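You operate a simulated robot arm through the tools that you are given. There is no shell and no other tool. Be economical: measure what you need, move in short steps, check, and stop when the job is done.

You are at the controls of a simulated robot arm. One attempt, no reset.

TASK
Put one of the pale pegs from the red peg tray on the dark board. Put the blue drawing roll on the top of the left table. Take the blue slat on the top of the right table and put it away on the far end of the right table. Fetch the glue bottle and stand it on the red-tipped board. Take the gold collar and leave it on top of the cream paper roll on the top of the right table. Turn the depth dial to 10 mm. Put one of the glue pots from the far end of the right table on the red board. Do these in any order. Set down upright: glue bottle, glue pot.

Only the result counts: the job must be done as asked and must still hold three seconds after the hand-in. Knocking over, shifting, dropping, spilling or breaking anything else fails it.

THE ROBOT
A 7-joint arm with a fingered hand on a trunk, on a base that drives. Base frame: it is fixed to the floor where the robot stands at the start and does not move with it; the origin is under the middle of the robot, x ahead of it, y to its left, z up; the surface under the hand at the start is at about z = 0.88. Readings come in m, rad, newtons and seconds.
With the tool pointing down near the work surface it reaches from about 0.36 to 0.86 m from the robot's upright axis, wherever it stands. Its first joint turns from -2.496 to 2.496 rad. Places, roughly: blue drawing roll (42x6x6 cm) [1.3, -3.4, 0.9]; blue slat (5x2x3 cm) [0.9, -3, 0.9]; cream paper roll (8x8x10 cm) [1.1, -3.8, 0.9]; dark board (7x27x3 cm) [-1.7, -0.6, 0.9]; depth dial [0.6, -4.7, 0.9]; far end of the right table [1, -5.1, 0.9]; glue bottle [0.75, -2.75, 1]; glue pot (5x5x7 cm) [0.6, -4.6, 0.9]; gold collar (5x5x2 cm) [0.6, -3.6, 0.9]; pale peg (4x4x11 cm) [0.5, -0.1, 0.9]; red board (7x27x3 cm) [-1.7, -0.5, 0.9]; red-tipped board (20x7x2 cm) [1.3, -3, 0.9]; top of the left table [1, -0.2, 0.9]. Payload 3 kg.
Tool frame: the origin (TCP) lies between the finger pads and is the grasp point; the fingertips stand 0.026 m ahead of it; z points along the fingers, y is the line along which they close. The gripper opens to 0.148 m. The gripper's body begins 0.073 m behind the TCP. The gripper is a hand of 3 fingers: y runs from the thumb to the fingers, the wrist lies at [0, 0, -0.229] in the tool frame, and closing takes about 1.5 s.
Orientation is that of the tool frame in the base frame, as a unit quaternion [w, x, y, z]. With the fingers straight down and closing along the base's y, the tool's x points along the base's -x, its y along +y and its z along -z.

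THE INTERFACE
- The arm moves only by the tool jog_arm. Its argument "rows" is one flat list of numbers, 7 for each row, row after row: the opening, from 0 (shut) to 1 (fully open), then the shift along the base's x, y, z in m, then the turn, a rotation vector about the base's x, y, z in degrees. In form: [claw, dx, dy, dz, ax, ay, az, claw, dx, dy, dz, ax, ay, az, ...]. A call has 1 to 12 rows; each row shifts and turns the commanded pose from where the row before left it. Rows are played at 5 a second. More than 0.05 m and 0.15 rad between two rows, or a gripper value outside its range, and nothing of the call is played. A pose out of reach is approached as far as the arm can. The call stops where the force on the tool passes 40 N (or 10 N more than at its start, if that is more) or the arm is blocked; 0.2 s more then pass. Each finger travels about 0.153 m/s and halts on what it meets, pressing with about 27 N; the grip force reading is that of the motor and also rises with nothing between the fingers. The clock runs only during rows and for 0.2 s after the last one: add rows that do not move to give the fingers time. It gives the time, the measured TCP pose, the force on the tool (base axes), the opening and the grip force at its end, in the units of the frame above (readings bear some noise), with the torque about the TCP (base axes, N m) and any sound that the robot's microphone picked up.
- Cameras (640 x 400 px; columns grow to the right, rows downward): "scene" is now at [0.1446, -0.0177, 1.8759]; the picture's right is [-0.27, -0.96, -0.00], its down [-0.83, 0.24, -0.50] and it looks along [0.48, -0.14, -0.87] (base axes); focal length 277 px, centre (320, 200). "wrist" rides on the gripper at [0.068, -0.039, -0.09] in the tool frame; the picture's right is [0.50, 0.87, 0.00], its down [-0.66, 0.38, -0.65] and it looks along [-0.57, 0.33, 0.76] (tool axes); focal length 222 px, centre (320, 200). There is no depth. A picture from a camera that has moved, and an enlarged one, comes with that camera's place and axes in the base frame and with its lens.
- capture(camera): a new picture of that camera. It takes no simulated time.
- move_column(by): slides the trunk up (or, below 0, down) by that many m; the arm and the scene camera ride with it, the base frame stays. It gives what a move gives, with no picture.
- base_move(legs): drives the robot by 1 to 6 legs, each [ahead, left, turn to the left] in m, m and rad, along the robot's own axes; the way and the turn of a leg run together, so that a leg with both is an arc; at most 1.5 m and 3.142 rad a leg. The arm and the cameras ride along, it lands a little off, and it stops where it bumps. It gives what a move gives.
- grasp_type(shape): the hand has 3 fingers and takes this shape, open, in about a second: jaw (thumb against the fingers, like two jaws); tri (thumb and two fingers); tip (a fingertip pinch); poke (one finger out to press); point (the index stretched); flat (the hand flat); cup (the hand cupped); fist (a fist). The gripper value then closes the fingers along that shape, each until it touches; the sizes above hold for jaw. It gives what a move gives, with no picture.
- turn_head(pan, tilt): turns the head with the scene camera to pan (to the left, within 1.501 rad either way) and tilt (down, from -0.506 to 1.204), counted from straight ahead of the robot. It gives what a move gives.
- zoom(camera, box): a new picture of the part [left, top, right, bottom] of that camera's present view, enlarged. It takes no simulated time.
- job_done(): hands the job in; it is judged then, once.

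Go step by step. Nothing tells you exact positions but the pictures and the camera data: compare them with the known pose of the tool, close in by small moves and look again before you grip or let go. The budget is 196 turns and 162 pictures, counting those below and the enlarged ones. Unless the task says otherwise, let go and move clear before handing in, and close with one line.

The tools are called after "Request:" by a JSON object that holds its "fn" and its "kwargs". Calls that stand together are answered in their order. jog_arm: Moves the arm, as the interface text tells. Its arguments: {"type":"object","properties":{"rows":{"type":"array","items":{"type":"number"}}},"required":["rows"]} The other tools are called the same way: move_column (by) slides the trunk up or down; grasp_type (shape) gives the hand a shape; base_move (legs) drives the base; turn_head (pan, tilt) turns the head that bears the scene camera; capture (camera) takes a picture; zoom (camera, box) takes an enlarged picture of a part of a camera's view; job_done () hands the job in.

At the start:

```text
time: 0.0
tool_pos: [0.8339, -0.3509, 1.1685]
tcp_rot: [0.001, 0.0, 1.0, 0.0]
contact_force: [0.6, -0.7, 0.2]
ft_torque: [0.03, 0.0, 0.0]
gripper_width: 0.1481
grip_force: 0.1
shape: jaw
trunk travel left (down, up): [-0.825, 0.065]
robot x, y, heading: [-0.0004, -0.0006, 0.0]
head pan, tilt: [-0.278, 1.051]
```

scene: 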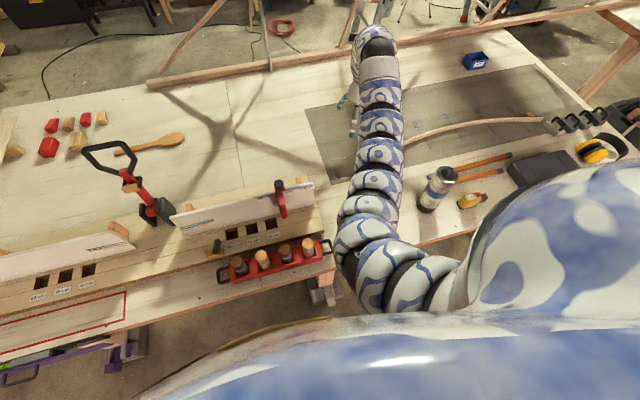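
wrist: 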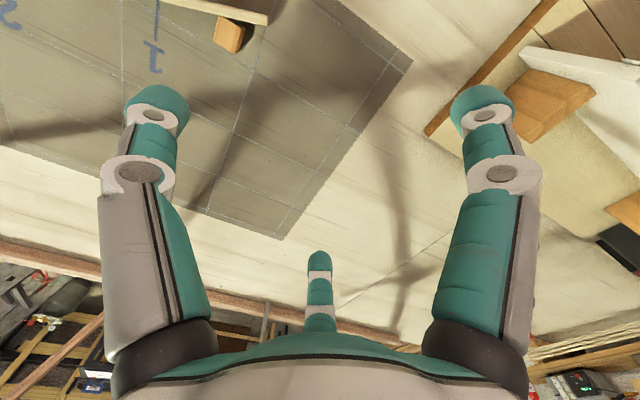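

I see the left table with the red peg tray near the robot's edge. I start by looking closely at the tray and the surroundings.

Request:
{"fn": "zoom", "kwargs": {"camera": "scene", "box": [200, 200, 360, 300]}}

Request:
{"fn": "turn_head", "kwargs": {"pan": -1.4, "tilt": 0.5}}

Request:
{"fn": "capture", "kwargs": {"camera": "scene"}}

```text
4.00 times, centred on (280, 250) of scene
camera zoom: at [0.1446, -0.0177, 1.8759], right [-0.27, -0.96, 0.0], down [-0.83, 0.24, -0.5], along [0.48, -0.14, -0.87], focal length 1109 px, centre (480, 0)
```

zoom: 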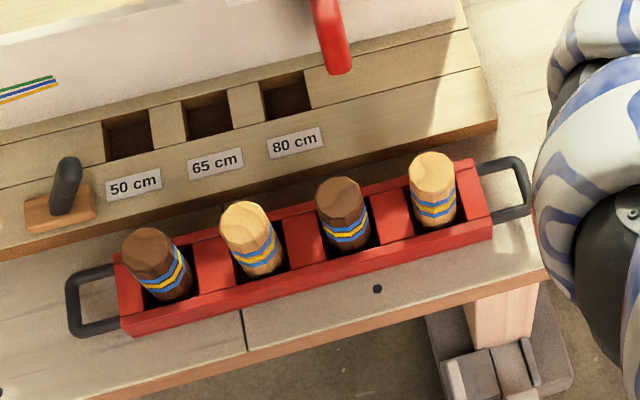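

```text
time: 1.4
tool_pos: [0.8329, -0.3507, 1.1683]
tcp_rot: [0.001, 0.0, 1.0, 0.0]
contact_force: [0.0, 0.0, 0.5]
ft_torque: [0.02, 0.02, 0.03]
gripper_width: 0.148
grip_force: 0.0
shape: jaw
trunk travel left (down, up): [-0.825, 0.065]
robot x, y, heading: [-0.0, 0.0011, 0.003]
head pan, tilt: [-1.4, 0.499]
```

```text
158 pictures are left
camera scene: at [0.0962, -0.0891, 1.9203], right [-0.99, -0.17, 0.0], down [-0.08, 0.47, -0.88], along [0.15, -0.86, -0.48], focal length 277 px, centre (320, 200)
```

scene: 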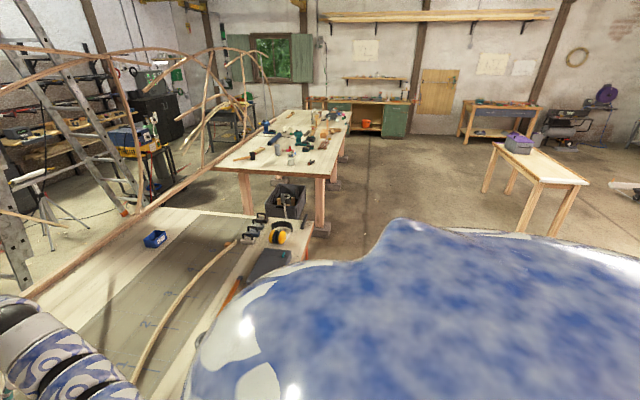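

The rightmost pale peg is near (0.49, -0.08); the right table stands beyond y -2.7. I test how the hand closes, since the two fingers seem spread.

Request:
{"fn": "jog_arm", "kwargs": {"rows": [0.3, 0, 0, 0, 0, 0, 0, 0.3, 0, 0, 0, 0, 0, 0, 0.3, 0, 0, 0, 0, 0, 0, 0.3, 0, 0, 0, 0, 0, 0, 0.3, 0, 0, 0, 0, 0, 0]}}

Request:
{"fn": "capture", "kwargs": {"camera": "wrist"}}

```text
time: 2.5
tool_pos: [0.833, -0.351, 1.1685]
tcp_rot: [0.0, 0.0, 1.0, -0.001]
contact_force: [-0.4, -0.4, 0.3]
ft_torque: [0.01, 0.03, 0.02]
gripper_width: 0.0451
grip_force: 0.1
shape: jaw
trunk travel left (down, up): [-0.825, 0.065]
robot x, y, heading: [-0.0015, -0.0036, 0.0]
head pan, tilt: [-1.4, 0.499]
```

```text
157 pictures are left
camera wrist: at [0.7654, -0.3904, 1.2585], right [-0.5, 0.87, 0.0], down [0.66, 0.38, 0.65], along [0.57, 0.33, -0.76], focal length 222 px, centre (320, 200)
```

wrist: 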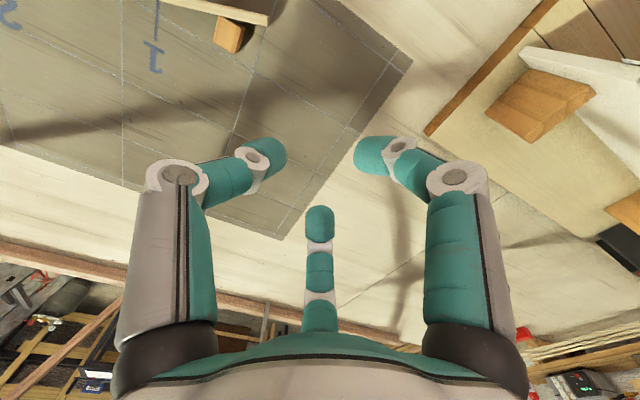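

The hand closes radially with three fingers 120° apart, thumb at tool -y, which suits the pegs. I move above the rightmost pale peg at opening ~0.6 and look.

Request:
{"fn": "jog_arm", "kwargs": {"rows": [0.55, -0.0383, 0.0306, 0, 0, 0, 0, 0.55, -0.0383, 0.0306, 0, 0, 0, 0, 0.55, -0.0383, 0.0306, 0, 0, 0, 0, 0.55, -0.0383, 0.0306, 0, 0, 0, 0, 0.55, -0.0383, 0.0306, 0, 0, 0, 0, 0.55, -0.0383, 0.0306, 0, 0, 0, 0, 0.55, -0.0383, 0.0306, 0, 0, 0, 0, 0.55, -0.0383, 0.0306, 0, 0, 0, 0, 0.55, -0.0383, 0.0306, 0, 0, 0, 0, 0.55, 0, 0, 0, 0, 0, 0]}}

Request:
{"fn": "turn_head", "kwargs": {"pan": -0.1, "tilt": 1.1}}

Request:
{"fn": "capture", "kwargs": {"camera": "wrist"}}

Request:
{"fn": "capture", "kwargs": {"camera": "scene"}}

```text
time: 4.8
tool_pos: [0.5313, -0.0862, 1.1149]
tcp_rot: [0.0, 0.001, 1.0, 0.001]
contact_force: [-0.3, 0.0, 0.5]
ft_torque: [0.01, 0.04, 0.02]
gripper_width: 0.081
grip_force: 0.0
shape: jaw
out of reach, approached as far as the arm can: row 1, 2, 3, 4, 5
trunk travel left (down, up): [-0.825, 0.065]
robot x, y, heading: [0.0003, -0.0041, -0.0]
head pan, tilt: [-1.4, 0.499]
```

```text
time: 6.2
tool_pos: [0.532, -0.086, 1.1151]
tcp_rot: [0.0, 0.0, 1.0, 0.0]
contact_force: [-1.4, 0.6, 0.0]
ft_torque: [0.0, -0.01, -0.01]
gripper_width: 0.0812
grip_force: 0.1
shape: jaw
trunk travel left (down, up): [-0.825, 0.065]
robot x, y, heading: [0.0008, 0.0013, 0.001]
head pan, tilt: [-0.099, 1.1]
```

```text
156 pictures are left
camera wrist: at [0.4652, -0.1257, 1.2052], right [-0.5, 0.87, 0.0], down [0.66, 0.38, 0.65], along [0.57, 0.33, -0.76], focal length 222 px, centre (320, 200)
```

wrist: 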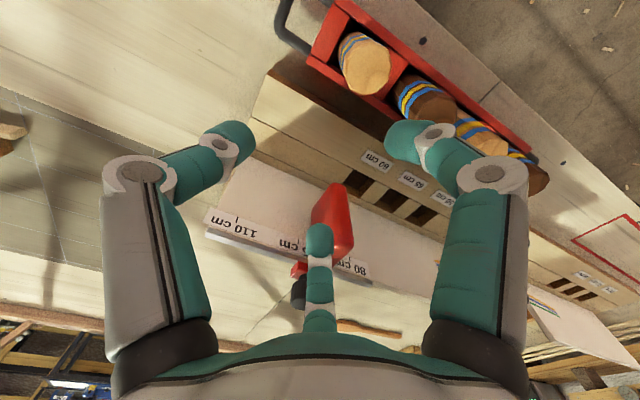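

```text
155 pictures are left
camera scene: at [0.1434, -0.0058, 1.8727], right [-0.1, -0.99, 0.0], down [-0.89, 0.09, -0.45], along [0.45, -0.05, -0.89], focal length 277 px, centre (320, 200)
```

scene: 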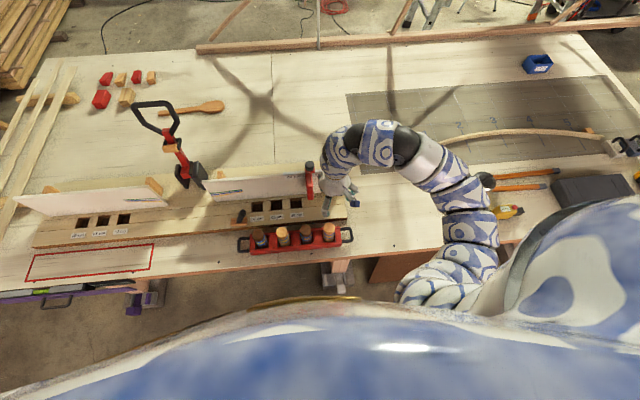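

The pale peg's axis is near (0.481, -0.074), top about z 1.0. I move over it and look again.

Request:
{"fn": "jog_arm", "kwargs": {"rows": [0.55, -0.025, 0.006, 0, 0, 0, 0, 0.55, -0.025, 0.006, 0, 0, 0, 0, 0.55, 0, 0, -0.03, 0, 0, 0, 0.55, 0, 0, -0.02, 0, 0, 0, 0.55, 0, 0, 0, 0, 0, 0]}}

Request:
{"fn": "capture", "kwargs": {"camera": "wrist"}}

Request:
{"fn": "zoom", "kwargs": {"camera": "scene", "box": [240, 140, 400, 240]}}

```text
time: 7.4
tool_pos: [0.4942, -0.071, 1.0615]
tcp_rot: [0.001, 0.001, 1.0, 0.0]
contact_force: [-0.4, 0.5, 0.1]
ft_torque: [-0.06, -0.02, 0.0]
gripper_width: 0.0809
grip_force: 0.0
shape: jaw
out of reach, approached as far as the arm can: row 2
trunk travel left (down, up): [-0.825, 0.065]
robot x, y, heading: [0.0004, 0.001, -0.002]
head pan, tilt: [-0.099, 1.1]
```

```text
154 pictures are left
camera wrist: at [0.4259, -0.11, 1.1519], right [-0.5, 0.87, 0.0], down [0.65, 0.38, 0.65], along [0.57, 0.33, -0.76], focal length 222 px, centre (320, 200)
```

wrist: 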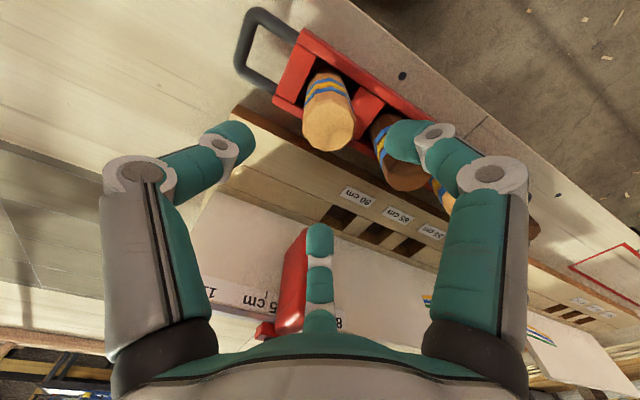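

```text
4.00 times, centred on (320, 190) of scene
camera zoom: at [0.1433, -0.0059, 1.8727], right [-0.1, -1.0, 0.0], down [-0.89, 0.09, -0.45], along [0.45, -0.04, -0.89], focal length 1109 px, centre (320, 240)
```

zoom: 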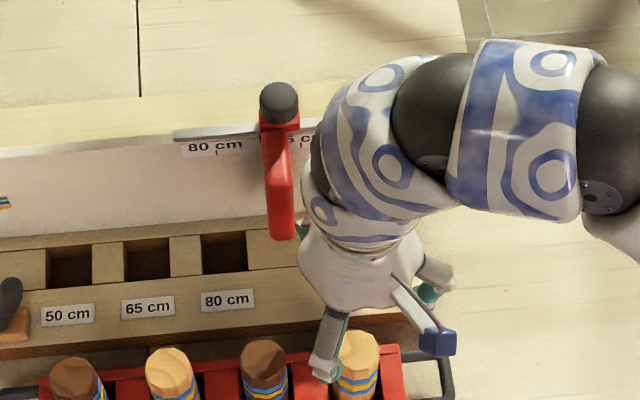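

The peg axis is about (0.478, -0.074), so I need about 1.6 cm more in -x. I try that shift with a slight descent.

Request:
{"fn": "jog_arm", "kwargs": {"rows": [0.6, -0.008, -0.002, -0.01, 0, 0, 0, 0.6, -0.009, -0.001, -0.01, 0, 0, 0, 0.6, 0, 0, 0, 0, 0, 0]}}

Request:
{"fn": "capture", "kwargs": {"camera": "wrist"}}

```text
time: 8.2
tool_pos: [0.4771, -0.0736, 1.0417]
tcp_rot: [0.0, 0.001, 1.0, 0.001]
contact_force: [-0.2, 0.4, -0.2]
ft_torque: [-0.01, -0.03, 0.01]
gripper_width: 0.0885
grip_force: 0.1
shape: jaw
trunk travel left (down, up): [-0.825, 0.065]
robot x, y, heading: [-0.002, 0.0033, 0.002]
head pan, tilt: [-0.099, 1.1]
```

```text
152 pictures are left
camera wrist: at [0.4085, -0.1129, 1.1322], right [-0.5, 0.87, 0.0], down [0.66, 0.38, 0.65], along [0.57, 0.33, -0.76], focal length 222 px, centre (320, 200)
```

wrist: 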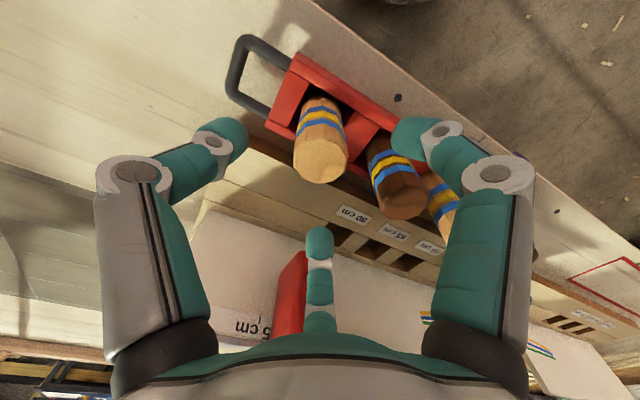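

The peg is centred between the fingers. I descend and close on it.

Request:
{"fn": "jog_arm", "kwargs": {"rows": [0.6, 0.001, 0, -0.025, 0, 0, 0, 0.6, 0.001, 0, -0.025, 0, 0, 0, 0.6, 0, 0, -0.02, 0, 0, 0, 0.6, 0, 0, 0, 0, 0, 0]}}

Request:
{"fn": "capture", "kwargs": {"camera": "wrist"}}

```text
time: 9.2
tool_pos: [0.4784, -0.0743, 0.9712]
tcp_rot: [-0.001, 0.0, 1.0, 0.0]
contact_force: [0.0, 0.2, 0.1]
ft_torque: [0.0, -0.02, 0.02]
gripper_width: 0.0883
grip_force: 0.1
shape: jaw
trunk travel left (down, up): [-0.825, 0.065]
robot x, y, heading: [0.0028, -0.0007, 0.002]
head pan, tilt: [-0.099, 1.1]
```

```text
151 pictures are left
camera wrist: at [0.411, -0.1126, 1.0617], right [-0.5, 0.87, 0.0], down [0.66, 0.38, 0.65], along [0.57, 0.33, -0.76], focal length 222 px, centre (320, 200)
```

wrist: 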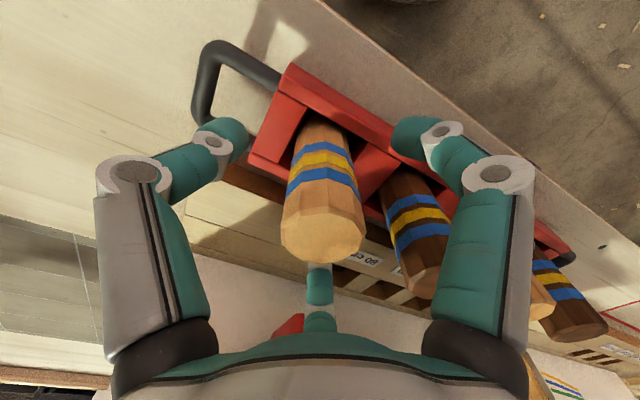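

Well aligned. Close now.

Request:
{"fn": "jog_arm", "kwargs": {"rows": [0.4, 0, 0, 0, 0, 0, 0, 0.1, 0, 0, 0, 0, 0, 0, 0, 0, 0, 0, 0, 0, 0, 0, 0, 0, 0, 0, 0, 0, 0, 0, 0, 0, 0, 0, 0]}}

Request:
{"fn": "capture", "kwargs": {"camera": "wrist"}}

```text
time: 10.4
tool_pos: [0.4795, -0.0738, 0.9709]
tcp_rot: [0.0, -0.001, 1.0, 0.0]
contact_force: [-0.6, 0.6, 0.7]
ft_torque: [0.03, 0.0, -0.01]
gripper_width: 0.0316
grip_force: 27.7
shape: jaw
trunk travel left (down, up): [-0.825, 0.065]
robot x, y, heading: [0.001, 0.0, -0.0]
head pan, tilt: [-0.099, 1.1]
```

```text
150 pictures are left
camera wrist: at [0.4109, -0.1125, 1.0619], right [-0.5, 0.87, 0.0], down [0.66, 0.38, 0.65], along [0.57, 0.33, -0.76], focal length 222 px, centre (320, 200)
```

wrist: 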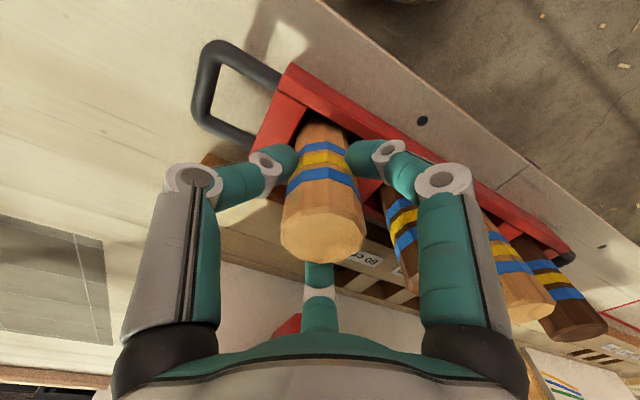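

Gripped. I lift the peg 7 cm with the arm and 6 cm with the trunk.

Request:
{"fn": "jog_arm", "kwargs": {"rows": [0, 0, 0, 0.02, 0, 0, 0, 0, 0, 0, 0.025, 0, 0, 0, 0, 0, 0, 0.025, 0, 0, 0, 0, 0, 0, 0, 0, 0, 0]}}

Request:
{"fn": "move_column", "kwargs": {"by": 0.06}}

Request:
{"fn": "capture", "kwargs": {"camera": "wrist"}}

Request:
{"fn": "capture", "kwargs": {"camera": "scene"}}

```text
time: 11.4
tool_pos: [0.4778, -0.0738, 1.0421]
tcp_rot: [0.0, 0.0, 1.0, 0.0]
contact_force: [-0.6, 0.1, -0.8]
ft_torque: [-0.04, -0.02, 0.05]
gripper_width: 0.0318
grip_force: 27.3
shape: jaw
trunk travel left (down, up): [-0.825, 0.065]
robot x, y, heading: [-0.0008, 0.0025, 0.002]
head pan, tilt: [-0.099, 1.1]
```

```text
time: 12.4
tool_pos: [0.4783, -0.0744, 1.101]
tcp_rot: [0.0, 0.0, 1.0, 0.001]
contact_force: [-0.5, -0.3, -1.2]
ft_torque: [-0.03, 0.0, 0.0]
gripper_width: 0.0315
grip_force: 26.9
shape: jaw
trunk travel left (down, up): [-0.885, 0.005]
robot x, y, heading: [-0.0011, -0.0018, -0.002]
head pan, tilt: [-0.099, 1.1]
```

```text
149 pictures are left
camera wrist: at [0.4107, -0.1133, 1.1921], right [-0.5, 0.87, 0.0], down [0.66, 0.38, 0.65], along [0.57, 0.33, -0.76], focal length 222 px, centre (320, 200)
```

wrist: 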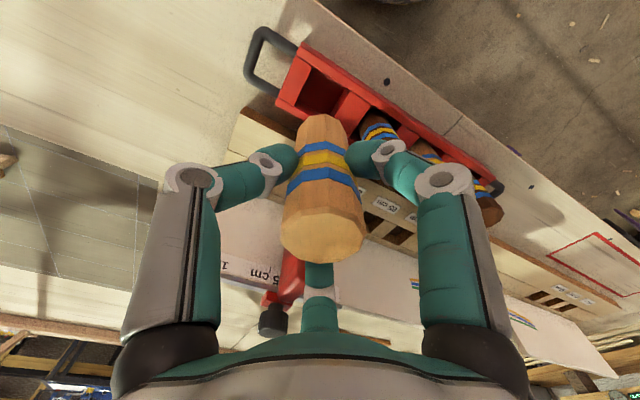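

```text
148 pictures are left
camera scene: at [0.1436, -0.0059, 1.9327], right [-0.1, -1.0, 0.0], down [-0.89, 0.09, -0.45], along [0.45, -0.04, -0.89], focal length 277 px, centre (320, 200)
```

scene: 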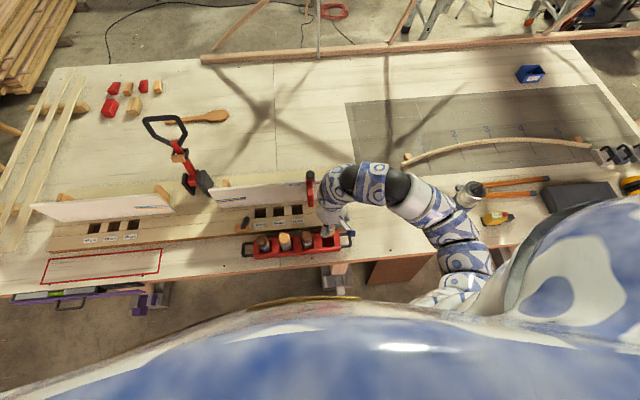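

The peg is out and held. I back off from the table, turn right a quarter and look behind.

Request:
{"fn": "base_move", "kwargs": {"legs": [[-0.35, 0, 0], [0, 0, -1.571]]}}

Request:
{"fn": "turn_head", "kwargs": {"pan": -1.3, "tilt": 0.6}}

Request:
{"fn": "capture", "kwargs": {"camera": "scene"}}

```text
time: 18.5
tool_pos: [-0.4309, -0.4775, 1.1021]
tcp_rot: [0.0, 0.711, 0.703, 0.0]
contact_force: [-0.2, 0.2, -1.6]
ft_torque: [-0.03, 0.03, 0.03]
gripper_width: 0.0319
grip_force: 27.3
shape: jaw
trunk travel left (down, up): [-0.885, 0.005]
robot x, y, heading: [-0.3509, -0.0016, -1.581]
head pan, tilt: [-0.099, 1.1]
```

```text
time: 19.9
tool_pos: [-0.4302, -0.4774, 1.1012]
tcp_rot: [0.0, 0.712, 0.702, 0.0]
contact_force: [-0.6, -0.7, -1.3]
ft_torque: [-0.01, 0.02, 0.01]
gripper_width: 0.0315
grip_force: 27.1
shape: jaw
trunk travel left (down, up): [-0.885, 0.005]
robot x, y, heading: [-0.3533, 0.0005, -1.589]
head pan, tilt: [-1.3, 0.6]
```

```text
147 pictures are left
camera scene: at [-0.4372, -0.1023, 1.9713], right [-0.26, 0.97, 0.0], down [0.55, 0.14, -0.82], along [-0.8, -0.21, -0.57], focal length 277 px, centre (320, 200)
```

scene: 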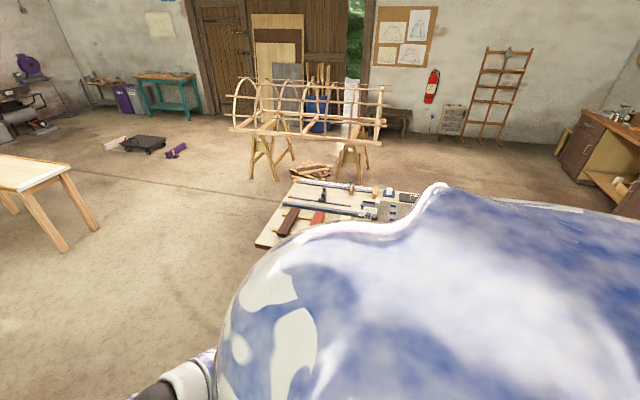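

The small table with the two boards lies behind at x≈-1.5. I turn fully to face it.

Request:
{"fn": "base_move", "kwargs": {"legs": [[0, 0, -1.56]]}}

Request:
{"fn": "turn_head", "kwargs": {"pan": 0.3, "tilt": 0.75}}

Request:
{"fn": "capture", "kwargs": {"camera": "scene"}}

```text
time: 24.1
tool_pos: [-0.8287, 0.0767, 1.1015]
tcp_rot: [0.0, 1.0, -0.004, 0.0]
contact_force: [-0.7, -0.2, -1.3]
ft_torque: [0.0, -0.01, -0.02]
gripper_width: 0.0316
grip_force: 26.9
shape: jaw
trunk travel left (down, up): [-0.885, 0.005]
robot x, y, heading: [-0.3528, 0.0001, 3.136]
head pan, tilt: [-1.3, 0.6]
```

```text
time: 25.8
tool_pos: [-0.8282, 0.0778, 1.1025]
tcp_rot: [0.0, 1.0, -0.005, 0.001]
contact_force: [0.3, 0.0, 0.1]
ft_torque: [0.01, 0.02, -0.02]
gripper_width: 0.0313
grip_force: 26.7
shape: jaw
trunk travel left (down, up): [-0.885, 0.005]
robot x, y, heading: [-0.3462, -0.0022, 3.137]
head pan, tilt: [0.3, 0.75]
```

```text
146 pictures are left
camera scene: at [-0.5101, -0.0226, 1.9584], right [-0.29, 0.96, 0.0], down [0.65, 0.2, -0.73], along [-0.7, -0.21, -0.68], focal length 277 px, centre (320, 200)
```

scene: 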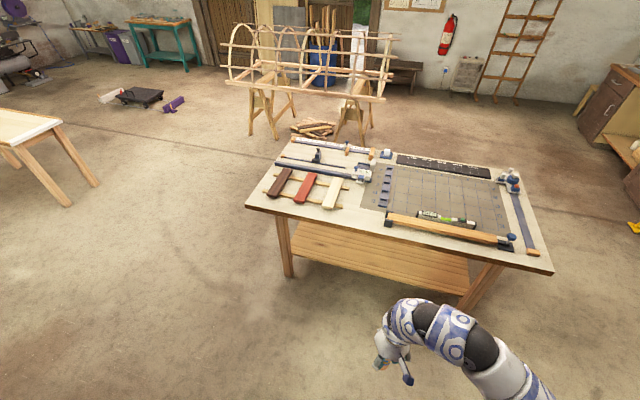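

The dark and red boards lie at the table's left side as seen from here. I zoom in on them.

Request:
{"fn": "zoom", "kwargs": {"camera": "scene", "box": [230, 140, 390, 240]}}

```text
4.00 times, centred on (310, 190) of scene
camera zoom: at [-0.5101, -0.0226, 1.9584], right [-0.29, 0.96, 0.0], down [0.65, 0.2, -0.73], along [-0.7, -0.21, -0.68], focal length 1109 px, centre (360, 240)
```

zoom: 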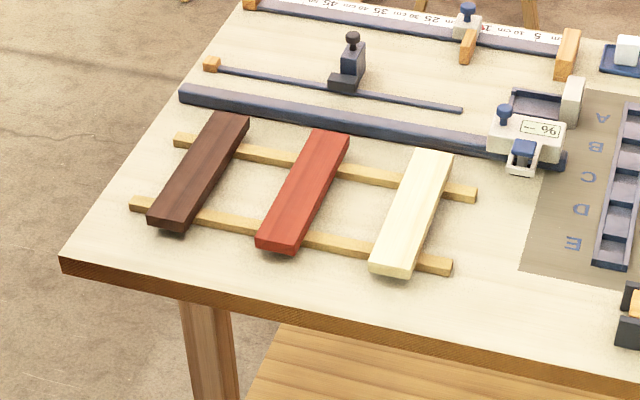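

I drive up to this table, in front of the dark board.

Request:
{"fn": "base_move", "kwargs": {"legs": [[0, 0.58, 0], [0.62, 0, 0]]}}

Request:
{"fn": "turn_head", "kwargs": {"pan": 0.0, "tilt": 0.95}}

Request:
{"fn": "capture", "kwargs": {"camera": "scene"}}

Request:
{"fn": "capture", "kwargs": {"camera": "wrist"}}

```text
time: 32.2
tool_pos: [-1.4581, -0.5079, 1.1012]
tcp_rot: [-0.001, 1.0, 0.001, 0.0]
contact_force: [0.4, -1.1, 0.0]
ft_torque: [0.01, -0.02, -0.01]
gripper_width: 0.0318
grip_force: 26.3
shape: jaw
trunk travel left (down, up): [-0.885, 0.005]
robot x, y, heading: [-0.9772, -0.5819, 3.145]
head pan, tilt: [0.3, 0.75]
```

```text
time: 33.0
tool_pos: [-1.457, -0.5078, 1.1007]
tcp_rot: [0.0, 1.0, 0.0, 0.0]
contact_force: [0.3, 0.1, -1.0]
ft_torque: [-0.03, 0.02, 0.0]
gripper_width: 0.0315
grip_force: 26.4
shape: jaw
trunk travel left (down, up): [-0.885, 0.005]
robot x, y, heading: [-0.9786, -0.5812, 3.141]
head pan, tilt: [0.0, 0.949]
```

```text
144 pictures are left
camera scene: at [-1.1306, -0.5815, 1.9429], right [0.0, 1.0, 0.0], down [0.81, 0.0, -0.58], along [-0.58, 0.0, -0.81], focal length 277 px, centre (320, 200)
```

scene: 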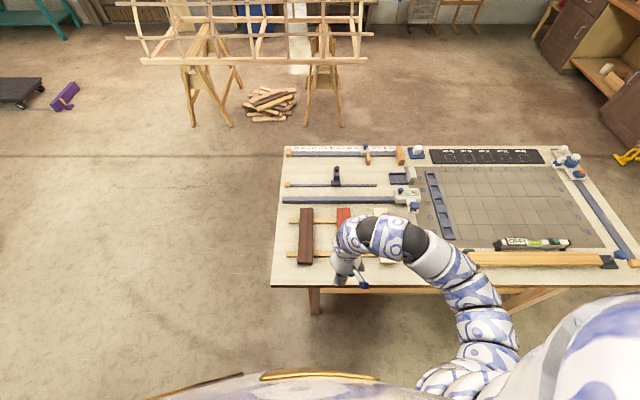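

```text
143 pictures are left
camera wrist: at [-1.3891, -0.4692, 1.192], right [0.5, -0.87, 0.0], down [-0.66, -0.38, 0.65], along [-0.57, -0.33, -0.76], focal length 222 px, centre (320, 200)
```

wrist: 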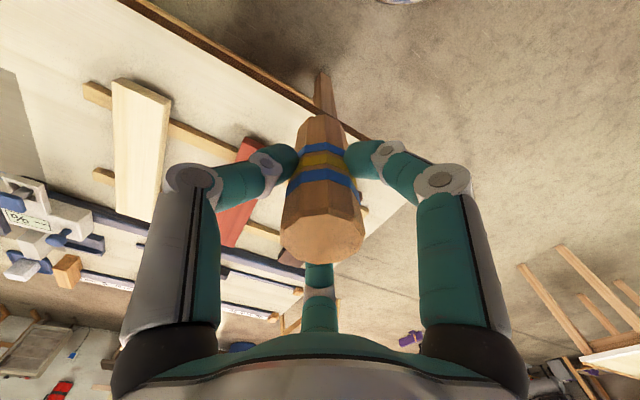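

The dark board centre comes out at about (-1.68, -0.64). I carry the peg there at height and look.

Request:
{"fn": "jog_arm", "kwargs": {"rows": [0, -0.0372, -0.0225, 0, 0, 0, 0, 0, -0.0372, -0.0225, 0, 0, 0, 0, 0, -0.0372, -0.0225, 0, 0, 0, 0, 0, -0.0372, -0.0225, 0, 0, 0, 0, 0, -0.0372, -0.0225, 0, 0, 0, 0, 0, -0.0372, -0.0225, 0, 0, 0, 0, 0, 0, 0, 0, 0, 0, 0]}}

Request:
{"fn": "zoom", "kwargs": {"camera": "scene", "box": [260, 180, 420, 280]}}

Request:
{"fn": "capture", "kwargs": {"camera": "wrist"}}

```text
time: 34.6
tool_pos: [-1.6802, -0.6426, 1.1018]
tcp_rot: [0.001, 1.0, 0.001, -0.001]
contact_force: [0.2, 0.3, -0.7]
ft_torque: [-0.03, 0.02, 0.02]
gripper_width: 0.0316
grip_force: 27.1
shape: jaw
trunk travel left (down, up): [-0.885, 0.005]
robot x, y, heading: [-0.9804, -0.5815, 3.144]
head pan, tilt: [0.0, 0.949]
```

```text
4.00 times, centred on (340, 230) of scene
camera zoom: at [-1.13, -0.5806, 1.9429], right [0.0, 1.0, 0.0], down [0.81, 0.0, -0.58], along [-0.58, 0.0, -0.81], focal length 1109 px, centre (240, 80)
```

zoom: 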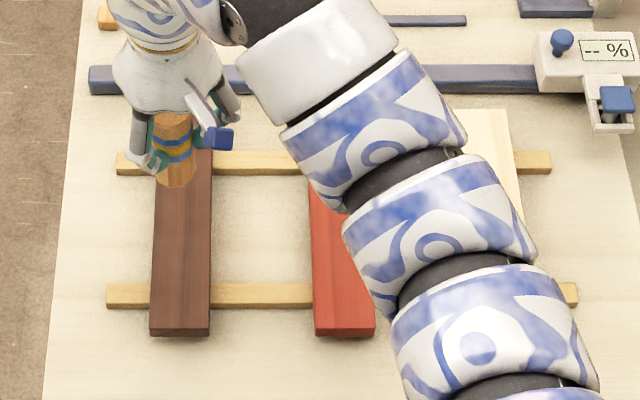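

```text
141 pictures are left
camera wrist: at [-1.6129, -0.6036, 1.1914], right [0.5, -0.87, 0.0], down [-0.65, -0.38, 0.65], along [-0.57, -0.33, -0.76], focal length 222 px, centre (320, 200)
```

wrist: 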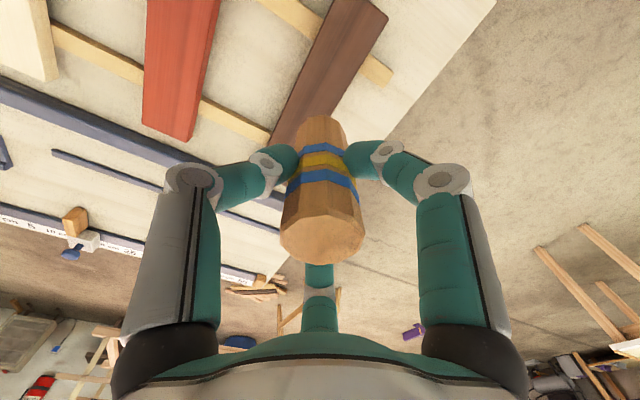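

The peg is above the board's middle between the rails. I lower it in steps.

Request:
{"fn": "jog_arm", "kwargs": {"rows": [0, -0.002, 0, -0.03, 0, 0, 0, 0, 0, 0, -0.03, 0, 0, 0, 0, 0, 0, -0.01, 0, 0, 0, 0, 0, 0, 0, 0, 0, 0]}}

Request:
{"fn": "zoom", "kwargs": {"camera": "scene", "box": [270, 190, 350, 240]}}

```text
time: 35.6
tool_pos: [-1.6818, -0.6407, 1.0323]
tcp_rot: [0.0, 1.0, -0.001, 0.0]
contact_force: [-0.2, -0.3, -1.8]
ft_torque: [-0.01, -0.02, 0.01]
gripper_width: 0.0315
grip_force: 27.4
shape: jaw
trunk travel left (down, up): [-0.885, 0.005]
robot x, y, heading: [-0.9753, -0.582, 3.144]
head pan, tilt: [0.0, 0.949]
```

```text
8.00 times, centred on (310, 215) of scene
camera zoom: at [-1.1306, -0.5817, 1.9429], right [0.0, 1.0, 0.0], down [0.81, 0.0, -0.58], along [-0.58, 0.0, -0.81], focal length 2219 px, centre (400, 80)
```

zoom: 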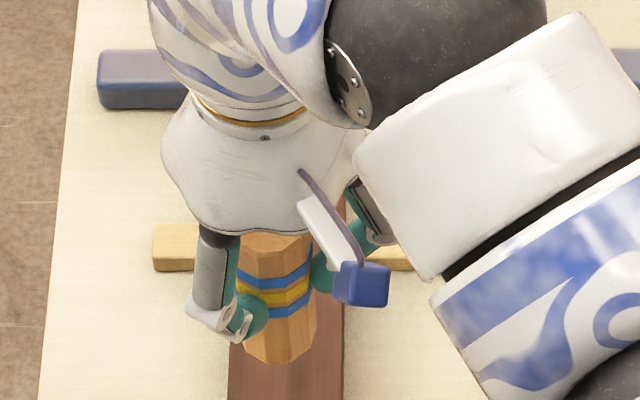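

Request:
{"fn": "jog_arm", "kwargs": {"rows": [0, 0, 0, -0.006, 0, 0, 0, 0, 0, 0, -0.004, 0, 0, 0, 0, 0, 0, -0.003, 0, 0, 0, 0, 0, 0, 0, 0, 0, 0]}}

Request:
{"fn": "zoom", "kwargs": {"camera": "scene", "box": [270, 190, 350, 240]}}

```text
time: 36.6
tool_pos: [-1.6817, -0.642, 1.0182]
tcp_rot: [0.0, 1.0, -0.001, 0.0]
contact_force: [0.1, 0.1, -1.0]
ft_torque: [0.01, 0.03, -0.02]
gripper_width: 0.0313
grip_force: 27.3
shape: jaw
trunk travel left (down, up): [-0.885, 0.005]
robot x, y, heading: [-0.9762, -0.5846, 3.137]
head pan, tilt: [0.0, 0.949]
```

```text
8.00 times, centred on (310, 215) of scene
camera zoom: at [-1.1305, -0.5815, 1.9429], right [0.0, 1.0, 0.0], down [0.81, 0.0, -0.58], along [-0.58, 0.0, -0.81], focal length 2219 px, centre (400, 80)
```

zoom: 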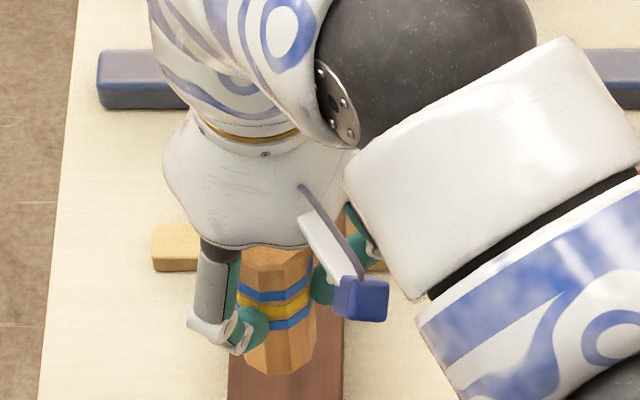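

Request:
{"fn": "jog_arm", "kwargs": {"rows": [0, 0, 0, -0.003, 0, 0, 0, 0, 0, 0, -0.003, 0, 0, 0, 0, 0, 0, 0, 0, 0, 0]}}

Request:
{"fn": "jog_arm", "kwargs": {"rows": [0, 0, 0, -0.002, 0, 0, 0, 0, 0, 0, -0.001, 0, 0, 0, 0, 0, 0, 0, 0, 0, 0]}}

```text
time: 37.4
tool_pos: [-1.6811, -0.6443, 1.0133]
tcp_rot: [0.0, 1.0, 0.0, 0.0]
contact_force: [-0.2, 0.1, -1.3]
ft_torque: [0.02, 0.0, 0.01]
gripper_width: 0.0315
grip_force: 27.0
shape: jaw
trunk travel left (down, up): [-0.885, 0.005]
robot x, y, heading: [-0.9797, -0.5805, 3.143]
head pan, tilt: [0.0, 0.949]
```

```text
time: 38.2
tool_pos: [-1.6821, -0.6443, 1.009]
tcp_rot: [0.0, 1.0, 0.0, 0.0]
contact_force: [-0.2, -0.1, -0.6]
ft_torque: [-0.01, 0.02, 0.0]
gripper_width: 0.0313
grip_force: 27.3
shape: jaw
trunk travel left (down, up): [-0.885, 0.005]
robot x, y, heading: [-0.9784, -0.5842, 3.143]
head pan, tilt: [0.0, 0.949]
```

Request:
{"fn": "jog_arm", "kwargs": {"rows": [0, 0, 0, -0.002, 0, 0, 0, 0, 0, 0, -0.002, 0, 0, 0, 0, 0, 0, 0, 0, 0, 0]}}

Request:
{"fn": "zoom", "kwargs": {"camera": "scene", "box": [270, 190, 350, 240]}}

```text
time: 39.0
tool_pos: [-1.6807, -0.643, 1.0057]
tcp_rot: [0.001, 1.0, 0.0, -0.001]
contact_force: [0.6, 0.1, -1.7]
ft_torque: [-0.01, 0.01, -0.01]
gripper_width: 0.0313
grip_force: 26.8
shape: jaw
trunk travel left (down, up): [-0.885, 0.005]
robot x, y, heading: [-0.9769, -0.5847, 3.141]
head pan, tilt: [0.0, 0.949]
```

```text
8.00 times, centred on (310, 215) of scene
camera zoom: at [-1.1305, -0.5816, 1.9429], right [0.0, 1.0, 0.0], down [0.81, 0.0, -0.58], along [-0.58, 0.0, -0.81], focal length 2219 px, centre (400, 80)
```

zoom: 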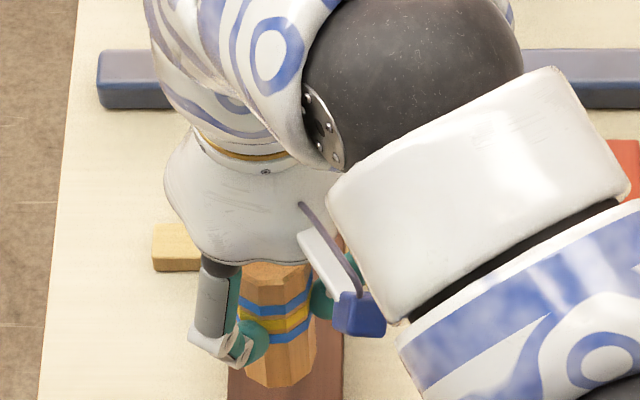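

Request:
{"fn": "jog_arm", "kwargs": {"rows": [0, 0, 0, -0.002, 0, 0, 0, 0, 0, 0, -0.002, 0, 0, 0, 0, 0, 0, 0, 0, 0, 0]}}

Request:
{"fn": "jog_arm", "kwargs": {"rows": [0, 0, 0, -0.002, 0, 0, 0, 0, 0, 0, -0.002, 0, 0, 0, 0, 0, 0, 0, 0, 0, 0]}}

Request:
{"fn": "zoom", "kwargs": {"camera": "scene", "box": [270, 190, 350, 240]}}

```text
time: 39.8
tool_pos: [-1.682, -0.6436, 1.0009]
tcp_rot: [0.0, 1.0, -0.001, 0.0]
contact_force: [0.7, 0.0, -0.7]
ft_torque: [0.02, -0.02, 0.02]
gripper_width: 0.0314
grip_force: 26.3
shape: jaw
trunk travel left (down, up): [-0.885, 0.005]
robot x, y, heading: [-0.9748, -0.5839, 3.14]
head pan, tilt: [0.0, 0.949]
```

```text
time: 40.6
tool_pos: [-1.682, -0.6423, 0.9979]
tcp_rot: [0.0, 1.0, 0.0, -0.001]
contact_force: [-0.4, -0.8, -1.1]
ft_torque: [0.01, 0.0, 0.0]
gripper_width: 0.0317
grip_force: 27.4
shape: jaw
trunk travel left (down, up): [-0.885, 0.005]
robot x, y, heading: [-0.9792, -0.5815, 3.145]
head pan, tilt: [0.0, 0.949]
```

```text
8.00 times, centred on (310, 215) of scene
camera zoom: at [-1.1305, -0.5815, 1.9429], right [0.0, 1.0, 0.0], down [0.81, 0.0, -0.58], along [-0.58, 0.0, -0.81], focal length 2219 px, centre (400, 80)
```

zoom: 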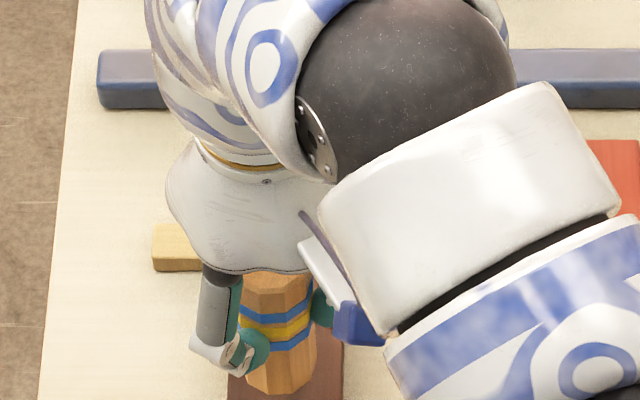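

Request:
{"fn": "jog_arm", "kwargs": {"rows": [0, 0, 0, -0.002, 0, 0, 0, 0, 0, 0, -0.002, 0, 0, 0, 0, 0, 0, -0.002, 0, 0, 0, 0, 0, 0, 0, 0, 0, 0]}}

Request:
{"fn": "jog_arm", "kwargs": {"rows": [0, 0, 0, -0.002, 0, 0, 0, 0, 0, 0, -0.002, 0, 0, 0, 0, 0, 0, 0, 0, 0, 0]}}

Request:
{"fn": "capture", "kwargs": {"camera": "wrist"}}

```text
time: 41.6
tool_pos: [-1.6821, -0.6427, 0.991]
tcp_rot: [-0.001, 1.0, -0.001, 0.0]
contact_force: [0.2, 0.4, -1.0]
ft_torque: [0.0, -0.02, -0.02]
gripper_width: 0.0312
grip_force: 27.9
shape: jaw
trunk travel left (down, up): [-0.885, 0.005]
robot x, y, heading: [-0.9791, -0.5843, 3.141]
head pan, tilt: [0.0, 0.949]
```

```text
time: 42.4
tool_pos: [-1.6816, -0.6423, 0.9884]
tcp_rot: [0.0, 1.0, 0.001, -0.001]
contact_force: [-0.4, 0.9, -0.5]
ft_torque: [0.01, -0.01, 0.01]
gripper_width: 0.0314
grip_force: 27.4
shape: jaw
trunk travel left (down, up): [-0.885, 0.005]
robot x, y, heading: [-0.9783, -0.5833, 3.141]
head pan, tilt: [0.0, 0.949]
```

```text
136 pictures are left
camera wrist: at [-1.6141, -0.6043, 1.0781], right [0.5, -0.87, 0.0], down [-0.66, -0.38, 0.65], along [-0.57, -0.33, -0.76], focal length 222 px, centre (320, 200)
```

wrist: 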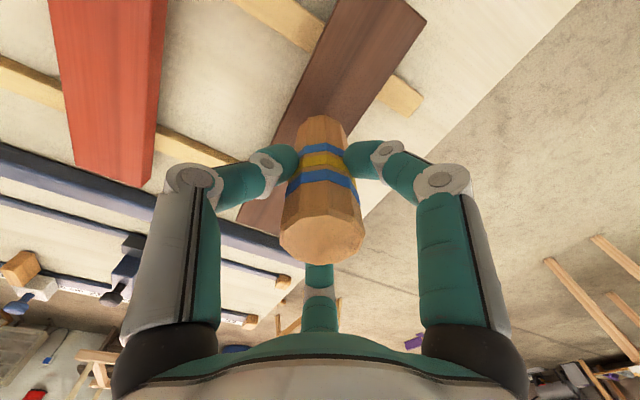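

Request:
{"fn": "jog_arm", "kwargs": {"rows": [0, 0, 0, -0.002, 0, 0, 0, 0, 0, 0, -0.002, 0, 0, 0, 0, 0, 0, -0.002, 0, 0, 0, 0, 0, 0, 0, 0, 0, 0]}}

Request:
{"fn": "jog_arm", "kwargs": {"rows": [0, 0, 0, -0.002, 0, 0, 0, 0, 0, 0, -0.002, 0, 0, 0, 0, 0, 0, 0, 0, 0, 0]}}

Request:
{"fn": "zoom", "kwargs": {"camera": "scene", "box": [270, 200, 350, 250]}}

```text
time: 43.4
tool_pos: [-1.6825, -0.6429, 0.9819]
tcp_rot: [0.001, 1.0, 0.0, 0.0]
contact_force: [-0.3, 0.8, 0.0]
ft_torque: [-0.01, -0.01, 0.01]
gripper_width: 0.0315
grip_force: 27.0
shape: jaw
trunk travel left (down, up): [-0.885, 0.005]
robot x, y, heading: [-0.976, -0.5828, 3.142]
head pan, tilt: [0.0, 0.949]
```

```text
time: 44.2
tool_pos: [-1.6817, -0.6433, 0.9779]
tcp_rot: [-0.001, 1.0, 0.0, 0.0]
contact_force: [-0.6, 0.5, -1.3]
ft_torque: [-0.03, 0.01, 0.03]
gripper_width: 0.0314
grip_force: 26.8
shape: jaw
trunk travel left (down, up): [-0.885, 0.005]
robot x, y, heading: [-0.9768, -0.5872, 3.141]
head pan, tilt: [0.0, 0.949]
```

```text
8.00 times, centred on (310, 225) of scene
camera zoom: at [-1.1305, -0.5815, 1.9429], right [0.0, 1.0, 0.0], down [0.81, 0.0, -0.58], along [-0.58, 0.0, -0.81], focal length 2219 px, centre (400, 0)
```

zoom: 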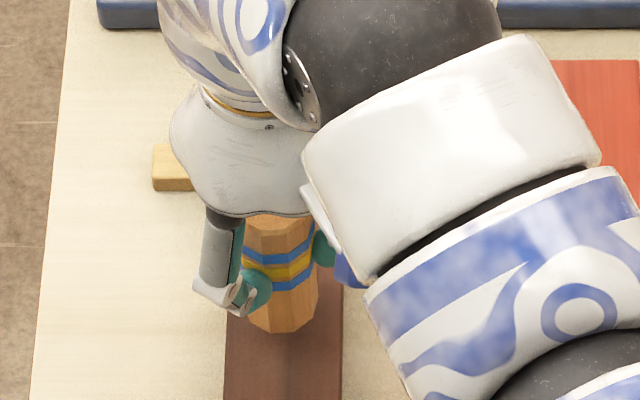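

Request:
{"fn": "jog_arm", "kwargs": {"rows": [0, 0, 0, -0.0025, 0, 0, 0, 0, 0, 0, -0.0025, 0, 0, 0, 0, 0, 0, -0.002, 0, 0, 0, 0, 0, 0, 0, 0, 0, 0]}}

Request:
{"fn": "jog_arm", "kwargs": {"rows": [0, 0, 0, -0.002, 0, 0, 0, 0, 0, 0, -0.002, 0, 0, 0, 0, 0, 0, 0, 0, 0, 0]}}

Request:
{"fn": "jog_arm", "kwargs": {"rows": [0, 0, 0, -0.002, 0, 0, 0, 0, 0, 0, -0.002, 0, 0, 0, 0, 0, 0, 0, 0, 0, 0]}}

Request:
{"fn": "zoom", "kwargs": {"camera": "scene", "box": [270, 200, 350, 250]}}

```text
time: 45.2
tool_pos: [-1.6806, -0.6433, 0.9705]
tcp_rot: [0.0, 1.0, 0.001, 0.001]
contact_force: [0.6, -0.3, -1.8]
ft_torque: [-0.01, -0.01, 0.0]
gripper_width: 0.0314
grip_force: 27.2
shape: jaw
trunk travel left (down, up): [-0.885, 0.005]
robot x, y, heading: [-0.9802, -0.586, 3.14]
head pan, tilt: [0.0, 0.949]
```

```text
time: 46.0
tool_pos: [-1.6819, -0.6433, 0.967]
tcp_rot: [0.0, 1.0, -0.002, 0.0]
contact_force: [0.2, 0.0, -1.4]
ft_torque: [0.02, -0.02, -0.04]
gripper_width: 0.0312
grip_force: 26.7
shape: jaw
trunk travel left (down, up): [-0.885, 0.005]
robot x, y, heading: [-0.9782, -0.5804, 3.138]
head pan, tilt: [0.0, 0.949]
```

```text
time: 46.8
tool_pos: [-1.6809, -0.6428, 0.9631]
tcp_rot: [0.0, 1.0, 0.0, 0.0]
contact_force: [0.3, 0.4, -1.0]
ft_torque: [0.02, 0.01, -0.01]
gripper_width: 0.0309
grip_force: 27.3
shape: jaw
trunk travel left (down, up): [-0.885, 0.005]
robot x, y, heading: [-0.9804, -0.5847, 3.141]
head pan, tilt: [0.0, 0.949]
```

```text
8.00 times, centred on (310, 225) of scene
camera zoom: at [-1.1305, -0.5815, 1.9429], right [0.0, 1.0, 0.0], down [0.81, 0.0, -0.58], along [-0.58, 0.0, -0.81], focal length 2219 px, centre (400, 0)
```

zoom: 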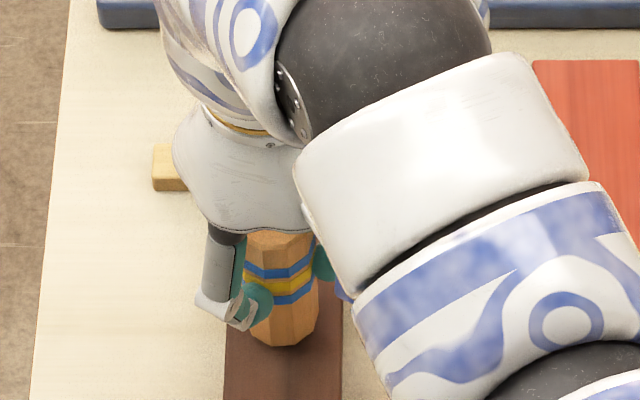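

Request:
{"fn": "jog_arm", "kwargs": {"rows": [0, 0, 0, -0.002, 0, 0, 0, 0, 0, 0, -0.002, 0, 0, 0, 0, 0, 0, 0, 0, 0, 0]}}

Request:
{"fn": "jog_arm", "kwargs": {"rows": [0, 0, 0, -0.002, 0, 0, 0, 0, 0, 0, -0.002, 0, 0, 0, 0, 0, 0, 0, 0, 0, 0]}}

Request:
{"fn": "zoom", "kwargs": {"camera": "scene", "box": [270, 200, 350, 250]}}

```text
time: 47.6
tool_pos: [-1.6807, -0.6436, 0.9602]
tcp_rot: [0.001, 1.0, 0.001, -0.001]
contact_force: [0.3, 1.1, 12.7]
ft_torque: [0.0, 0.02, -0.01]
gripper_width: 0.0318
grip_force: 27.1
shape: jaw
trunk travel left (down, up): [-0.885, 0.005]
robot x, y, heading: [-0.9792, -0.5823, 3.147]
head pan, tilt: [0.0, 0.949]
```

```text
time: 48.6
tool_pos: [-1.6817, -0.6439, 0.9588]
tcp_rot: [0.001, 1.0, 0.0, -0.003]
contact_force: [4.9, 1.6, 25.9]
ft_torque: [0.1, -0.09, 0.01]
gripper_width: 0.0338
grip_force: 26.8
shape: jaw
trunk travel left (down, up): [-0.885, 0.005]
robot x, y, heading: [-0.9749, -0.5827, 3.143]
head pan, tilt: [0.0, 0.949]
stopped in row 3: the force on the tool passed its limit at 40 N (the readings are from after the stop); the commanded pose is now the measured one
```

```text
8.00 times, centred on (310, 225) of scene
camera zoom: at [-1.1278, -0.5809, 1.943], right [0.0, 1.0, 0.0], down [0.81, 0.0, -0.58], along [-0.58, 0.0, -0.81], focal length 2219 px, centre (400, 0)
```

zoom: 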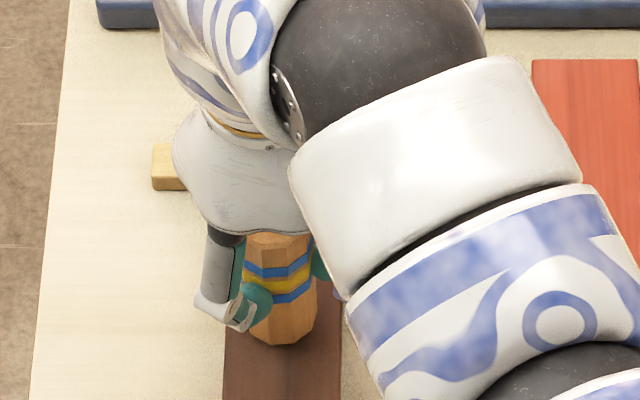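

Contact at TCP z 0.960; the peg stands on the board. I relieve pressure, open slowly and rise.

Request:
{"fn": "jog_arm", "kwargs": {"rows": [0, 0, 0, 0.0015, 0, 0, 0, 0.3, 0, 0, 0, 0, 0, 0, 0.45, 0, 0, 0, 0, 0, 0, 0.6, 0, 0, 0, 0, 0, 0, 0.6, 0, 0, 0, 0, 0, 0]}}

Request:
{"fn": "capture", "kwargs": {"camera": "wrist"}}

```text
time: 49.8
tool_pos: [-1.6827, -0.6438, 0.9583]
tcp_rot: [0.0, 1.0, 0.0, -0.001]
contact_force: [0.0, -0.2, -0.3]
ft_torque: [0.04, -0.03, -0.02]
gripper_width: 0.0882
grip_force: 0.0
shape: jaw
trunk travel left (down, up): [-0.885, 0.005]
robot x, y, heading: [-0.9797, -0.5829, 3.139]
head pan, tilt: [0.0, 0.949]
```

```text
132 pictures are left
camera wrist: at [-1.6149, -0.6043, 1.0475], right [0.5, -0.87, 0.0], down [-0.65, -0.38, 0.66], along [-0.57, -0.33, -0.75], focal length 222 px, centre (320, 200)
```

wrist: 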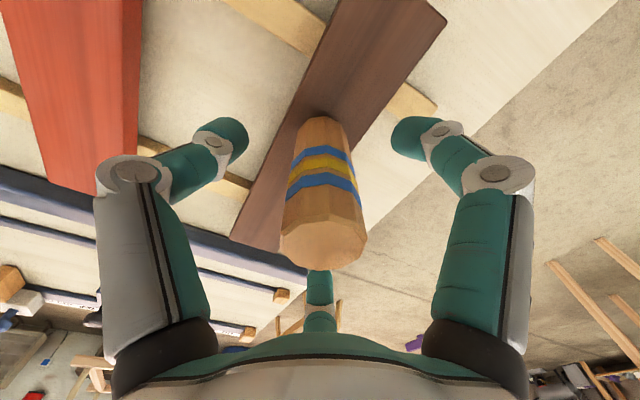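

The peg stands free. I rise and look back to verify, then retract the arm.

Request:
{"fn": "jog_arm", "kwargs": {"rows": [0.6, 0, 0, 0.03, 0, 0, 0, 0.6, 0, 0, 0.04, 0, 0, 0, 0.6, 0, 0, 0.04, 0, 0, 0, 0.6, 0, 0, 0.03, 0, 0, 0, 0.6, 0.04, 0.02, 0, 0, 0, 0, 0.6, 0.04, 0.02, 0, 0, 0, 0, 0.6, 0.04, 0.02, 0, 0, 0, 0, 0.6, 0.04, 0.02, 0, 0, 0, 0, 0.6, 0.04, 0.02, 0, 0, 0, 0]}}

Request:
{"fn": "capture", "kwargs": {"camera": "scene"}}

```text
time: 51.8
tool_pos: [-1.4818, -0.5427, 1.0986]
tcp_rot: [0.001, 1.0, -0.001, -0.002]
contact_force: [0.6, 1.2, 0.2]
ft_torque: [0.04, 0.03, 0.0]
gripper_width: 0.0884
grip_force: 0.1
shape: jaw
trunk travel left (down, up): [-0.885, 0.005]
robot x, y, heading: [-0.9772, -0.5784, 3.139]
head pan, tilt: [0.0, 0.949]
```

```text
131 pictures are left
camera scene: at [-1.1291, -0.5809, 1.943], right [0.0, 1.0, 0.0], down [0.81, 0.0, -0.58], along [-0.58, 0.0, -0.81], focal length 277 px, centre (320, 200)
```

scene: 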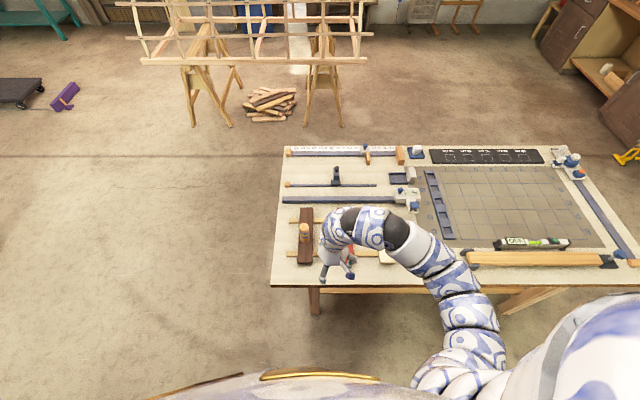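

The peg stands on the dark board. Now I drive to the right table: back off, turn to face -y, move ahead and look.

Request:
{"fn": "base_move", "kwargs": {"legs": [[-0.65, 0, 0], [0, 0, 1.571], [1.3, 0, 0]]}}

Request:
{"fn": "turn_head", "kwargs": {"pan": 0.6, "tilt": 0.55}}

Request:
{"fn": "capture", "kwargs": {"camera": "scene"}}

```text
time: 65.4
tool_pos: [-0.3389, -2.3942, 1.0975]
tcp_rot: [0.002, 0.701, 0.713, 0.0]
contact_force: [-0.4, 0.8, 0.1]
ft_torque: [0.0, 0.0, -0.01]
gripper_width: 0.0886
grip_force: 0.0
shape: jaw
trunk travel left (down, up): [-0.885, 0.005]
robot x, y, heading: [-0.3056, -1.8871, -1.549]
head pan, tilt: [0.0, 0.949]
```

```text
time: 66.4
tool_pos: [-0.3394, -2.3955, 1.099]
tcp_rot: [0.002, 0.701, 0.714, 0.0]
contact_force: [-0.3, 0.9, -0.4]
ft_torque: [-0.01, 0.0, -0.02]
gripper_width: 0.0886
grip_force: 0.0
shape: jaw
trunk travel left (down, up): [-0.885, 0.005]
robot x, y, heading: [-0.3079, -1.8884, -1.555]
head pan, tilt: [0.6, 0.55]
```

```text
130 pictures are left
camera scene: at [-0.2556, -2.0412, 1.9758], right [-0.82, -0.58, 0.0], down [-0.3, 0.43, -0.85], along [0.49, -0.69, -0.52], focal length 277 px, centre (320, 200)
```

scene: 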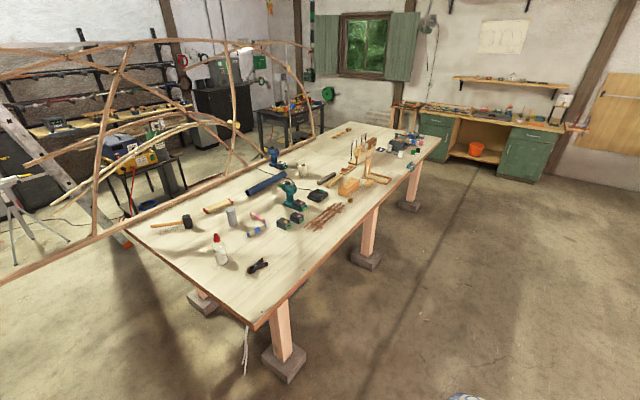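

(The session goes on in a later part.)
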